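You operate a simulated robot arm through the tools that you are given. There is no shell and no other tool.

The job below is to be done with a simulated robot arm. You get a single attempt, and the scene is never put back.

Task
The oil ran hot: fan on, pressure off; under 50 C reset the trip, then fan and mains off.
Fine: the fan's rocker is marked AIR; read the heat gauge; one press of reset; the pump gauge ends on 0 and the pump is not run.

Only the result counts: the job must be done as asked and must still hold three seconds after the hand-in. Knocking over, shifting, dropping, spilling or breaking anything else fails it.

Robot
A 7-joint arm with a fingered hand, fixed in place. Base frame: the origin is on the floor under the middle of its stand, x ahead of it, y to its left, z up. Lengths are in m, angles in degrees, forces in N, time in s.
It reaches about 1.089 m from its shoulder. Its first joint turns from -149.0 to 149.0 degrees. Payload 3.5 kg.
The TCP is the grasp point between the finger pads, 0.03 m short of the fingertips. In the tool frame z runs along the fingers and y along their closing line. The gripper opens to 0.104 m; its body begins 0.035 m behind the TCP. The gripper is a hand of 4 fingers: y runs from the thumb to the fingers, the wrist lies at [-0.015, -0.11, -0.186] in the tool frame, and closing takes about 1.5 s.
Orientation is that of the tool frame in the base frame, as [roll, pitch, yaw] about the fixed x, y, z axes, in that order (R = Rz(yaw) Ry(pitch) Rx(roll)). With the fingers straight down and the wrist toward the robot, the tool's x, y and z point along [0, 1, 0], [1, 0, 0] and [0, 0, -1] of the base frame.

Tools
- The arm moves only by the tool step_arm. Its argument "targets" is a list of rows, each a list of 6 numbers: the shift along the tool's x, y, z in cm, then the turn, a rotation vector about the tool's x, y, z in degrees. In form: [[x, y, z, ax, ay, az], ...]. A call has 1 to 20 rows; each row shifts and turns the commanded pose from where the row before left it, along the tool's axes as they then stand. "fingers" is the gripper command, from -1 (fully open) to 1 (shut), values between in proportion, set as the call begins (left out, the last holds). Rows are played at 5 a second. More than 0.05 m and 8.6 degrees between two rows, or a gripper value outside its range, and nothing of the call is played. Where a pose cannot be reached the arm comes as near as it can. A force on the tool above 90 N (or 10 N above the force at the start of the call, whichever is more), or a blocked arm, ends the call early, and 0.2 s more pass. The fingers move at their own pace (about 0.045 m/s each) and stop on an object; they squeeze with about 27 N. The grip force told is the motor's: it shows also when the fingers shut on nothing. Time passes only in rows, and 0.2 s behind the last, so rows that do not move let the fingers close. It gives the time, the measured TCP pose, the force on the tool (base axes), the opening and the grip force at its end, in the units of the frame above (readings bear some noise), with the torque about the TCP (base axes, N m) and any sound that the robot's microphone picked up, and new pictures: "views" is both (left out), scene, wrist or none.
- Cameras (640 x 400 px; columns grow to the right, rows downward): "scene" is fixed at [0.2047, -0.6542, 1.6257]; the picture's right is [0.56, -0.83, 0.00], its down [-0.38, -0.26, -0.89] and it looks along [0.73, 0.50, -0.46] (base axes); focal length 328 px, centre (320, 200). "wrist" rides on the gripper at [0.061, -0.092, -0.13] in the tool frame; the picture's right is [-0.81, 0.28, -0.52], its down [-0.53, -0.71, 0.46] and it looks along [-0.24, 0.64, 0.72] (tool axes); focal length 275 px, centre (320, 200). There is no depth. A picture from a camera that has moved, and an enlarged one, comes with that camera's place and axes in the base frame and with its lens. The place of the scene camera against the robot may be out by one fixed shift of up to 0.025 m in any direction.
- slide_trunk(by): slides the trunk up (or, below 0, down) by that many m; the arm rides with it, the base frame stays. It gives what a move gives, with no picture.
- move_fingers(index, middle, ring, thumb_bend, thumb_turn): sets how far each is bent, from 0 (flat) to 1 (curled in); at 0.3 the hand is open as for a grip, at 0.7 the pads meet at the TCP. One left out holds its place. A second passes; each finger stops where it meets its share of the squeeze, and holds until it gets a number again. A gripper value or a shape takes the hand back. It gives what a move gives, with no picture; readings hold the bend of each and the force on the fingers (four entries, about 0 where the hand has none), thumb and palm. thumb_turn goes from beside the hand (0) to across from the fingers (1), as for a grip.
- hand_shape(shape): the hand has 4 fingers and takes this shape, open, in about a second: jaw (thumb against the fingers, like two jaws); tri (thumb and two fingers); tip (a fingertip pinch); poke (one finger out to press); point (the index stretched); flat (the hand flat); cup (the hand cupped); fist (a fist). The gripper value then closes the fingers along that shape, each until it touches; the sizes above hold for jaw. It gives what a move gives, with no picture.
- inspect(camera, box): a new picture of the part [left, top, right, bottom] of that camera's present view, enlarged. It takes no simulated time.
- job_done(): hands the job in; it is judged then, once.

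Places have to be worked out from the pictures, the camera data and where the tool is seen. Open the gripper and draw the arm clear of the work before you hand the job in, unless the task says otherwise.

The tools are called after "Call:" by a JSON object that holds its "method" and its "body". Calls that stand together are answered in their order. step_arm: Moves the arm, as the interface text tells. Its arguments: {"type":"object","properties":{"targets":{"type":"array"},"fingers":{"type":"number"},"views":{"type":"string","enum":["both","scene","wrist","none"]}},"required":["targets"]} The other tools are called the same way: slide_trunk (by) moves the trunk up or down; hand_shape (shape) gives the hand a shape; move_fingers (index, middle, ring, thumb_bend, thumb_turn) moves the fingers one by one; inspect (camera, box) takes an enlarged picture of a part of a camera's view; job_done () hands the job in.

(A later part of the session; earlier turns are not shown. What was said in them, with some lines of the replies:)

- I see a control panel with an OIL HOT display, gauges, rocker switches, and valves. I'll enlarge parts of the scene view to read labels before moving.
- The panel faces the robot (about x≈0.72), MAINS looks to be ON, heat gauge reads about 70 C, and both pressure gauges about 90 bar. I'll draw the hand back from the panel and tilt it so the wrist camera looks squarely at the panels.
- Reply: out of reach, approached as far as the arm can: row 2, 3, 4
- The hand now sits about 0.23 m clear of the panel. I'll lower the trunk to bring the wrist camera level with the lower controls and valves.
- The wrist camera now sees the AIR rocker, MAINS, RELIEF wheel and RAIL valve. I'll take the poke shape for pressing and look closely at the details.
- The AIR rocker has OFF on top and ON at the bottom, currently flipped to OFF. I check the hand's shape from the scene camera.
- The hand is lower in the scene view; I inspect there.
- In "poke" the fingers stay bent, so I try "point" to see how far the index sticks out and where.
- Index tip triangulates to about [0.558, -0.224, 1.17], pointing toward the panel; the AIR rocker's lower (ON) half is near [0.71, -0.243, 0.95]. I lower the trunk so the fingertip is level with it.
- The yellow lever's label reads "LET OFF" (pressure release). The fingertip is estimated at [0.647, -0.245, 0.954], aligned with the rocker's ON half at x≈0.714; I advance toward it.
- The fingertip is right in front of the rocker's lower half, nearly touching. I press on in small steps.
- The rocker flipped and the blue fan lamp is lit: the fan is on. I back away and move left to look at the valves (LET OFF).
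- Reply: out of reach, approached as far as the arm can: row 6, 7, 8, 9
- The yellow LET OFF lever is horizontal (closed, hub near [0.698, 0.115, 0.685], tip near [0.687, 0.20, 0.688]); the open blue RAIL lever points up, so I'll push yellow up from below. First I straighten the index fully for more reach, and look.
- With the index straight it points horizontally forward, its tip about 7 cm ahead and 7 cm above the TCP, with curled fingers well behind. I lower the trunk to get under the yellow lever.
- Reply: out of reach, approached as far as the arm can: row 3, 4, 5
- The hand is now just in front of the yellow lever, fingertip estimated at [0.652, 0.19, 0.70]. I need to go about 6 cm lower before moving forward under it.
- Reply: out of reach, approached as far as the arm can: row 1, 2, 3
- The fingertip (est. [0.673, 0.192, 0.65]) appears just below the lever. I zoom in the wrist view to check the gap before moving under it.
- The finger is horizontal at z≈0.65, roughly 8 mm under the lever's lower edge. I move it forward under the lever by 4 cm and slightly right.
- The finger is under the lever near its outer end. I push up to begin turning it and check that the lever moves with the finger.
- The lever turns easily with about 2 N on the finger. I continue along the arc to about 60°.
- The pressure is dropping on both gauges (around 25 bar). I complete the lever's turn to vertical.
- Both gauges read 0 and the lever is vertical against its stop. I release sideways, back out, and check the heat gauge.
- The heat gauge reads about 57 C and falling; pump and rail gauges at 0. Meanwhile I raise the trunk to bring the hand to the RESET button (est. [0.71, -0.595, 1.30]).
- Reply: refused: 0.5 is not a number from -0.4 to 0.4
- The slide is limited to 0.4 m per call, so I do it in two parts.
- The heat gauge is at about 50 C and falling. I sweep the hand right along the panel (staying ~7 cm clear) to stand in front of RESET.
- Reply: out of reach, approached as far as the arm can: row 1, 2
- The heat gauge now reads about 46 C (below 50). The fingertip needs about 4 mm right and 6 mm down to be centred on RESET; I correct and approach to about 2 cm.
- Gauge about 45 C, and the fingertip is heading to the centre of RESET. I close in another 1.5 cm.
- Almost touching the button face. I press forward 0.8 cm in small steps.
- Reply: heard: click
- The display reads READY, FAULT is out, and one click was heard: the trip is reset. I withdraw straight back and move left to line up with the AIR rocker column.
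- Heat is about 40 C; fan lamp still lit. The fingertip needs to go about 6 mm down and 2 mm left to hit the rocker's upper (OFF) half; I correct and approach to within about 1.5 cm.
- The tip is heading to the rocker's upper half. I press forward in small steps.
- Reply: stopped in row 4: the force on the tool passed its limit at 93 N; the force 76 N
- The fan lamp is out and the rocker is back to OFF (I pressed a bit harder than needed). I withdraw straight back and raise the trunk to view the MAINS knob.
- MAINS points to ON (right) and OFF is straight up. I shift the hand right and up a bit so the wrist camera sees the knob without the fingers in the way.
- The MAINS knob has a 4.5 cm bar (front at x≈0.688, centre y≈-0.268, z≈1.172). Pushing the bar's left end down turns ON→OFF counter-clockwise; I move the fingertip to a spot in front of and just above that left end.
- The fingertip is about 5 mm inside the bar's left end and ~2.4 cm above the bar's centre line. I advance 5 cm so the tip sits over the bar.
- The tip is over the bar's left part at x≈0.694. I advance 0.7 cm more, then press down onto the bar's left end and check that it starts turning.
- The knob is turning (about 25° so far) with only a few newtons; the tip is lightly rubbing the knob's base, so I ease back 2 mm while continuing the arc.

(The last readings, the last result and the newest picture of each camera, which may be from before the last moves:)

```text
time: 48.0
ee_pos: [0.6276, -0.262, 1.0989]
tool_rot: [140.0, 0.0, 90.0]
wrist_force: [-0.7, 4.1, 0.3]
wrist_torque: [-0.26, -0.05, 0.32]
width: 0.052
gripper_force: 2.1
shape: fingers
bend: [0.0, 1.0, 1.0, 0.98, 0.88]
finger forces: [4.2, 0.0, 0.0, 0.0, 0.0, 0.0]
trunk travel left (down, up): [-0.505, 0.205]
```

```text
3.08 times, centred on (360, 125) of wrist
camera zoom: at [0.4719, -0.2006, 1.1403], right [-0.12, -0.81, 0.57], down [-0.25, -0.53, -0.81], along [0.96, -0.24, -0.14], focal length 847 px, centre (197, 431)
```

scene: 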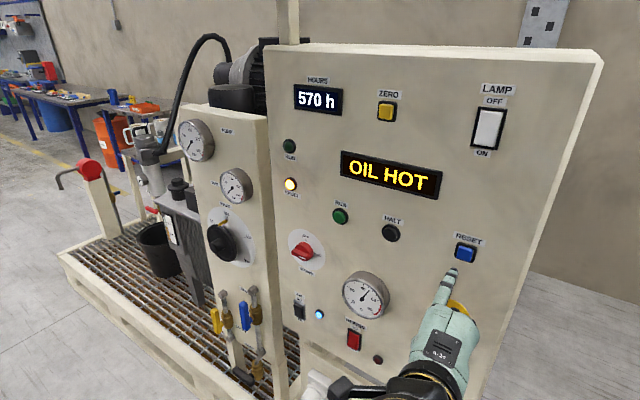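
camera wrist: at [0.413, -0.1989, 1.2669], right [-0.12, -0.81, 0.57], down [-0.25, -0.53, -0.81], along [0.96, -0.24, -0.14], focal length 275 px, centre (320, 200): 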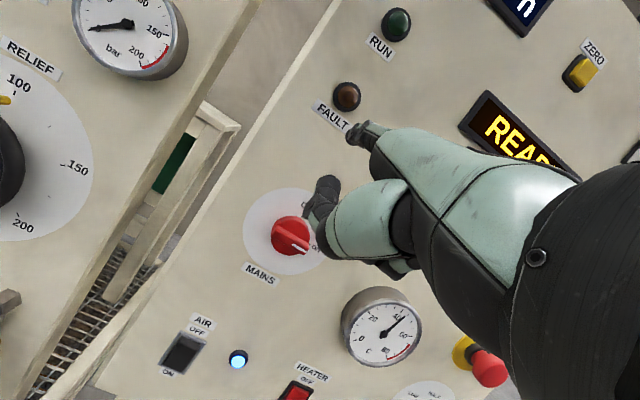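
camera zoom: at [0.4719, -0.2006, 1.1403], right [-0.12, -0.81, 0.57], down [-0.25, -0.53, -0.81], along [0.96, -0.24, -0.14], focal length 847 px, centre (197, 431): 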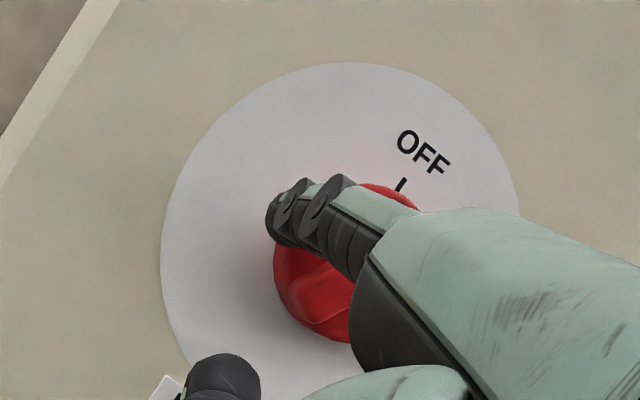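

The knob is at about 62°; OFF is at 90°. I continue down and to the right.

Call:
{"method": "step_arm", "body": {"targets": [[-0.15, -0.32, 0.383, 0, 0, 0], [-0.25, -0.29, 0.345, 0, 0, 0]], "views": "none"}}

Call:
{"method": "inspect", "body": {"camera": "scene", "box": [260, 220, 340, 280]}}

```text
time: 48.6
ee_pos: [0.6277, -0.2667, 1.0889]
tool_rot: [139.9, 0.1, 90.1]
wrist_force: [-1.6, 7.1, 0.9]
wrist_torque: [-0.45, -0.02, 0.49]
width: 0.0511
gripper_force: 3.0
shape: fingers
bend: [0.0, 1.0, 1.0, 0.98, 0.88]
finger forces: [6.2, 0.0, 0.0, 0.0, 0.1, 0.0]
trunk travel left (down, up): [-0.505, 0.205]
```

```text
6.67 times, centred on (300, 250) of scene
camera zoom: at [0.2047, -0.6542, 1.6257], right [0.56, -0.83, 0.0], down [-0.38, -0.26, -0.89], along [0.73, 0.5, -0.46], focal length 2184 px, centre (453, -133)
```

zoom: 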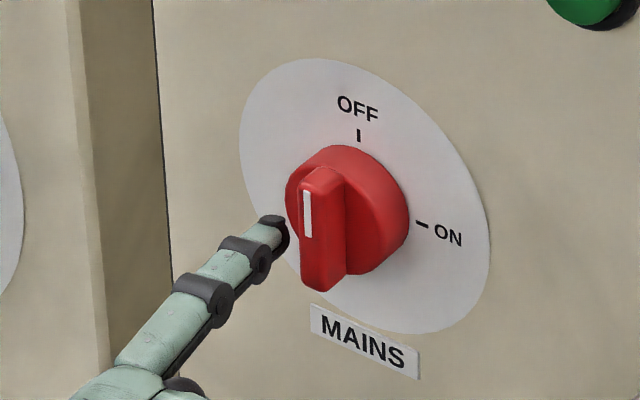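

The bar is now vertical with its mark at OFF. I check the displays and the rest of the rig.

Call:
{"method": "inspect", "body": {"camera": "scene", "box": [0, 0, 640, 400]}}

Call:
{"method": "inspect", "body": {"camera": "scene", "box": [160, 110, 270, 210]}}

```text
1.00 times, centred on (320, 200) of scene (not enlarged: the box is as wide or as high as the picture)
camera zoom: at [0.2047, -0.6542, 1.6257], right [0.56, -0.83, 0.0], down [-0.38, -0.26, -0.89], along [0.73, 0.5, -0.46], focal length 328 px, centre (320, 200)
```

zoom: 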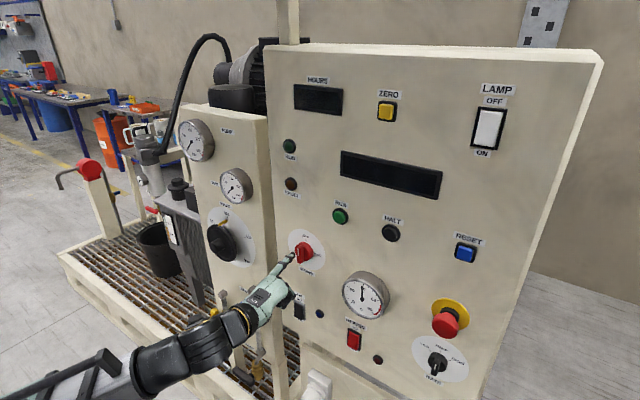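

```text
4.00 times, centred on (215, 160) of scene
camera zoom: at [0.2047, -0.6542, 1.6257], right [0.56, -0.83, 0.0], down [-0.38, -0.26, -0.89], along [0.73, 0.5, -0.46], focal length 1310 px, centre (740, 360)
```

zoom: 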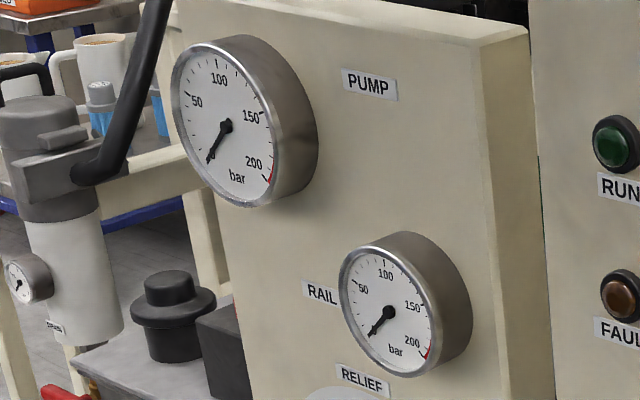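

The displays are dark and both gauges read 0: mains is off. I slide the finger off the knob to the left, then draw back.

Call:
{"method": "step_arm", "body": {"targets": [[0.6, 0, 0, 0, 0, 0], [0.6, -0.4, -0.3, 0, 0, 0], [0, -2.3, -1.93, 0, 0, 0], [0, -2.3, -1.93, 0, 0, 0], [0, -1.0, -0.85, 0, 0, 0]], "views": "none"}}

Call:
{"method": "hand_shape", "body": {"shape": "jaw"}}

Call:
{"method": "step_arm", "body": {"targets": [[0, 0, 0, 0, 0, 0], [0, 0, 0, 0, 0, 0], [0, 0, 0, 0, 0, 0]], "fingers": -1, "views": "both"}}

Call:
{"method": "inspect", "body": {"camera": "scene", "box": [260, 220, 400, 360]}}

Call:
{"method": "inspect", "body": {"camera": "scene", "box": [160, 110, 270, 210]}}

Call:
{"method": "inspect", "body": {"camera": "scene", "box": [160, 270, 300, 390]}}

```text
time: 49.8
ee_pos: [0.5505, -0.2534, 1.0895]
tool_rot: [140.0, 0.1, 90.1]
wrist_force: [-1.0, 0.0, -0.7]
wrist_torque: [0.0, -0.02, -0.02]
width: 0.0508
gripper_force: 0.0
shape: fingers
bend: [0.0, 1.0, 1.0, 0.98, 0.88]
finger forces: [0.0, 0.0, 0.1, 0.0, 0.0, 0.0]
trunk travel left (down, up): [-0.505, 0.205]
```

```text
time: 50.7
ee_pos: [0.5511, -0.2543, 1.0896]
tool_rot: [140.0, 0.1, 90.0]
wrist_force: [0.5, -0.2, -0.4]
wrist_torque: [-0.01, -0.04, 0.0]
width: 0.1036
gripper_force: 0.2
shape: jaw
bend: [0.3, 0.3, 0.3, 0.3, 0.97]
finger forces: [0.0, 0.0, 0.0, 0.0, 0.0, 0.0]
trunk travel left (down, up): [-0.505, 0.205]
```

```text
time: 51.5
ee_pos: [0.5512, -0.2541, 1.0894]
tool_rot: [140.1, 0.1, 90.0]
wrist_force: [-0.1, -0.1, -0.6]
wrist_torque: [0.03, -0.01, -0.02]
width: 0.1038
gripper_force: 0.0
shape: jaw
bend: [0.3, 0.3, 0.3, 0.3, 0.97]
finger forces: [0.1, 0.0, 0.0, 0.0, 0.0, 0.0]
trunk travel left (down, up): [-0.505, 0.205]
camera wrist: at [0.3952, -0.1933, 1.1304], right [-0.12, -0.81, 0.57], down [-0.25, -0.53, -0.81], along [0.96, -0.24, -0.14], focal length 275 px, centre (320, 200)
```

scene: 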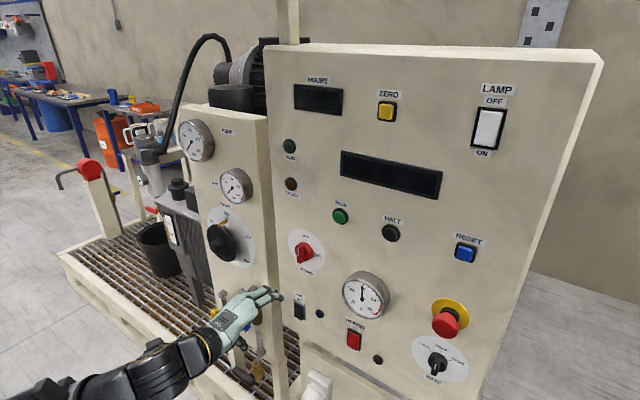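
wrist: 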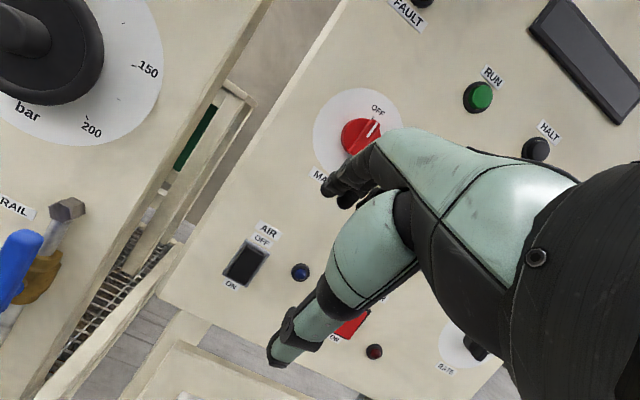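

```text
2.86 times, centred on (330, 290) of scene
camera zoom: at [0.2047, -0.6542, 1.6257], right [0.56, -0.83, 0.0], down [-0.38, -0.26, -0.89], along [0.73, 0.5, -0.46], focal length 936 px, centre (291, -57)
```

zoom: 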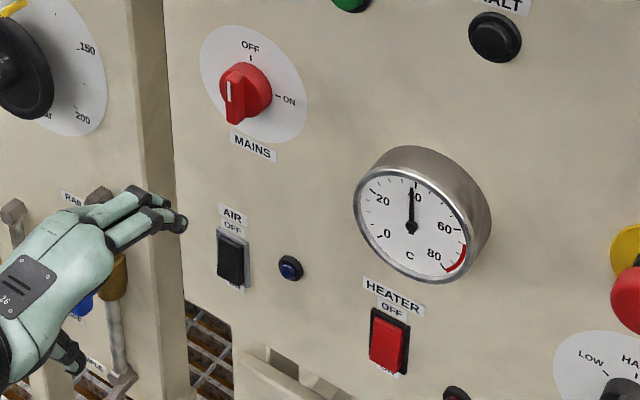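

```text
4.00 times, centred on (215, 160) of scene
camera zoom: at [0.2047, -0.6542, 1.6257], right [0.56, -0.83, 0.0], down [-0.38, -0.26, -0.89], along [0.73, 0.5, -0.46], focal length 1310 px, centre (740, 360)
```

zoom: 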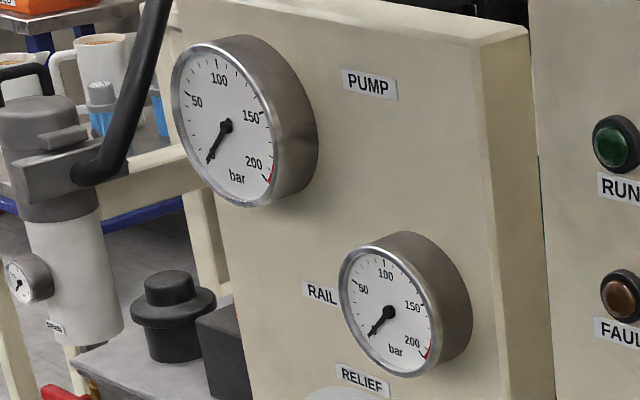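

```text
3.33 times, centred on (230, 330) of scene
camera zoom: at [0.2047, -0.6542, 1.6257], right [0.56, -0.83, 0.0], down [-0.38, -0.26, -0.89], along [0.73, 0.5, -0.46], focal length 1092 px, centre (620, -233)
```

zoom: 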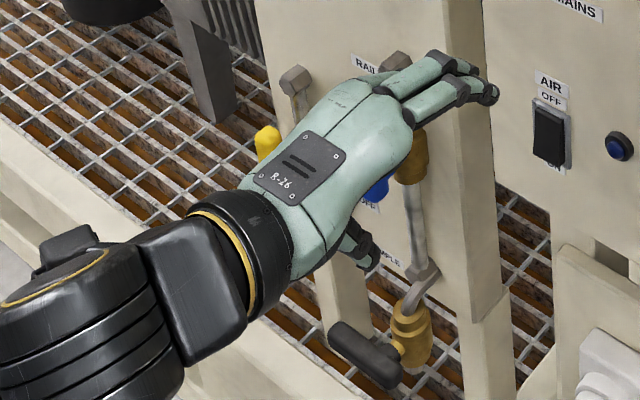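

MAINS points to OFF, AIR is OFF with its lamp out, both gauges sit at 0, LET OFF is open, and the displays are dark. I draw back a little more and take one last look at the knob before handing in.

Call:
{"method": "step_arm", "body": {"targets": [[0, -1.53, -1.286, 0, 0, 0], [0, -1.53, -1.286, 0, 0, 0], [0, 0, 0, 0, 0, 0], [0, 0, 0, 0, 0, 0], [0, 0, 0, 0, 0, 0]], "views": "none"}}

Call:
{"method": "inspect", "body": {"camera": "scene", "box": [270, 220, 340, 330]}}

Call:
{"method": "inspect", "body": {"camera": "scene", "box": [0, 0, 640, 400]}}

```text
time: 52.7
ee_pos: [0.5165, -0.2614, 1.094]
tool_rot: [139.9, 0.0, 90.0]
wrist_force: [1.2, -0.1, -0.1]
wrist_torque: [-0.02, -0.07, 0.01]
width: 0.1039
gripper_force: 0.1
shape: jaw
bend: [0.3, 0.3, 0.3, 0.3, 0.97]
finger forces: [0.0, 0.0, 0.1, 0.0, 0.1, 0.0]
out of reach, approached as far as the arm can: row 2
trunk travel left (down, up): [-0.505, 0.205]
```

```text
3.64 times, centred on (305, 275) of scene
camera zoom: at [0.2047, -0.6542, 1.6257], right [0.56, -0.83, 0.0], down [-0.38, -0.26, -0.89], along [0.73, 0.5, -0.46], focal length 1191 px, centre (374, -73)
```

zoom: 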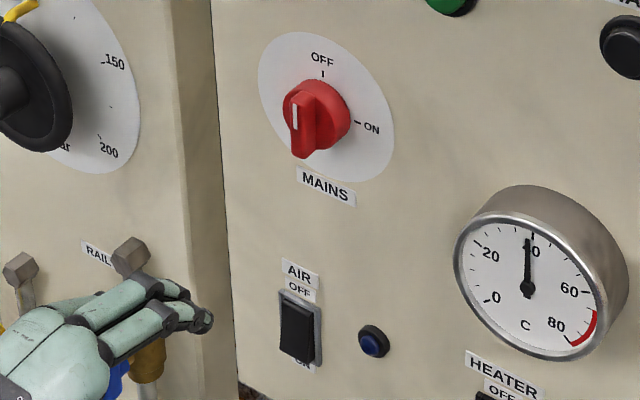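

```text
1.00 times, centred on (320, 200) of scene (not enlarged: the box is as wide or as high as the picture)
camera zoom: at [0.2047, -0.6542, 1.6257], right [0.56, -0.83, 0.0], down [-0.38, -0.26, -0.89], along [0.73, 0.5, -0.46], focal length 328 px, centre (320, 200)
```

zoom: 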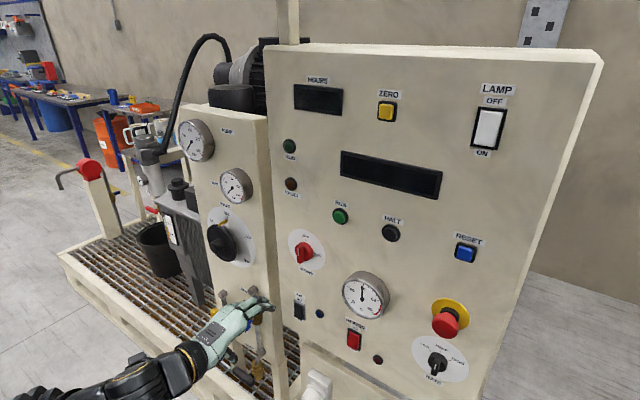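

MAINS is on OFF, AIR is OFF, the gauges are at 0, the displays are dark, and the hand is open and clear of the panel. I hand the job in.

Call:
{"method": "job_done", "body": {}}

```text
The job is handed in.
```

The job is done and handed in; I don't have the verdict on it yet. The last pictures show the rig as asked: fan off, mains off, displays dark, and the pump gauge on 0.

1. **Fan on:** I pressed the AIR rocker to ON and its blue lamp lit.
2. **Pressure off:** I turned the yellow LET OFF lever open. The pump and rail gauges both fell from about 90 bar to 0. The lever is still open.
3. **Reset:** the heat gauge read about 45 C when I pressed RESET once. I heard one click, the display changed from OIL HOT to READY, and the FAULT lamp went out.
4. **Fan and mains off:** I pressed AIR back to OFF and its lamp went out. Then I turned the MAINS knob to OFF.

The pump was never run. The AIR-off press was harder than it needed to be: the arm stopped itself at 93 N. The rocker switched as it should and I saw no damage.

The hand is open and drawn back clear of the panel.
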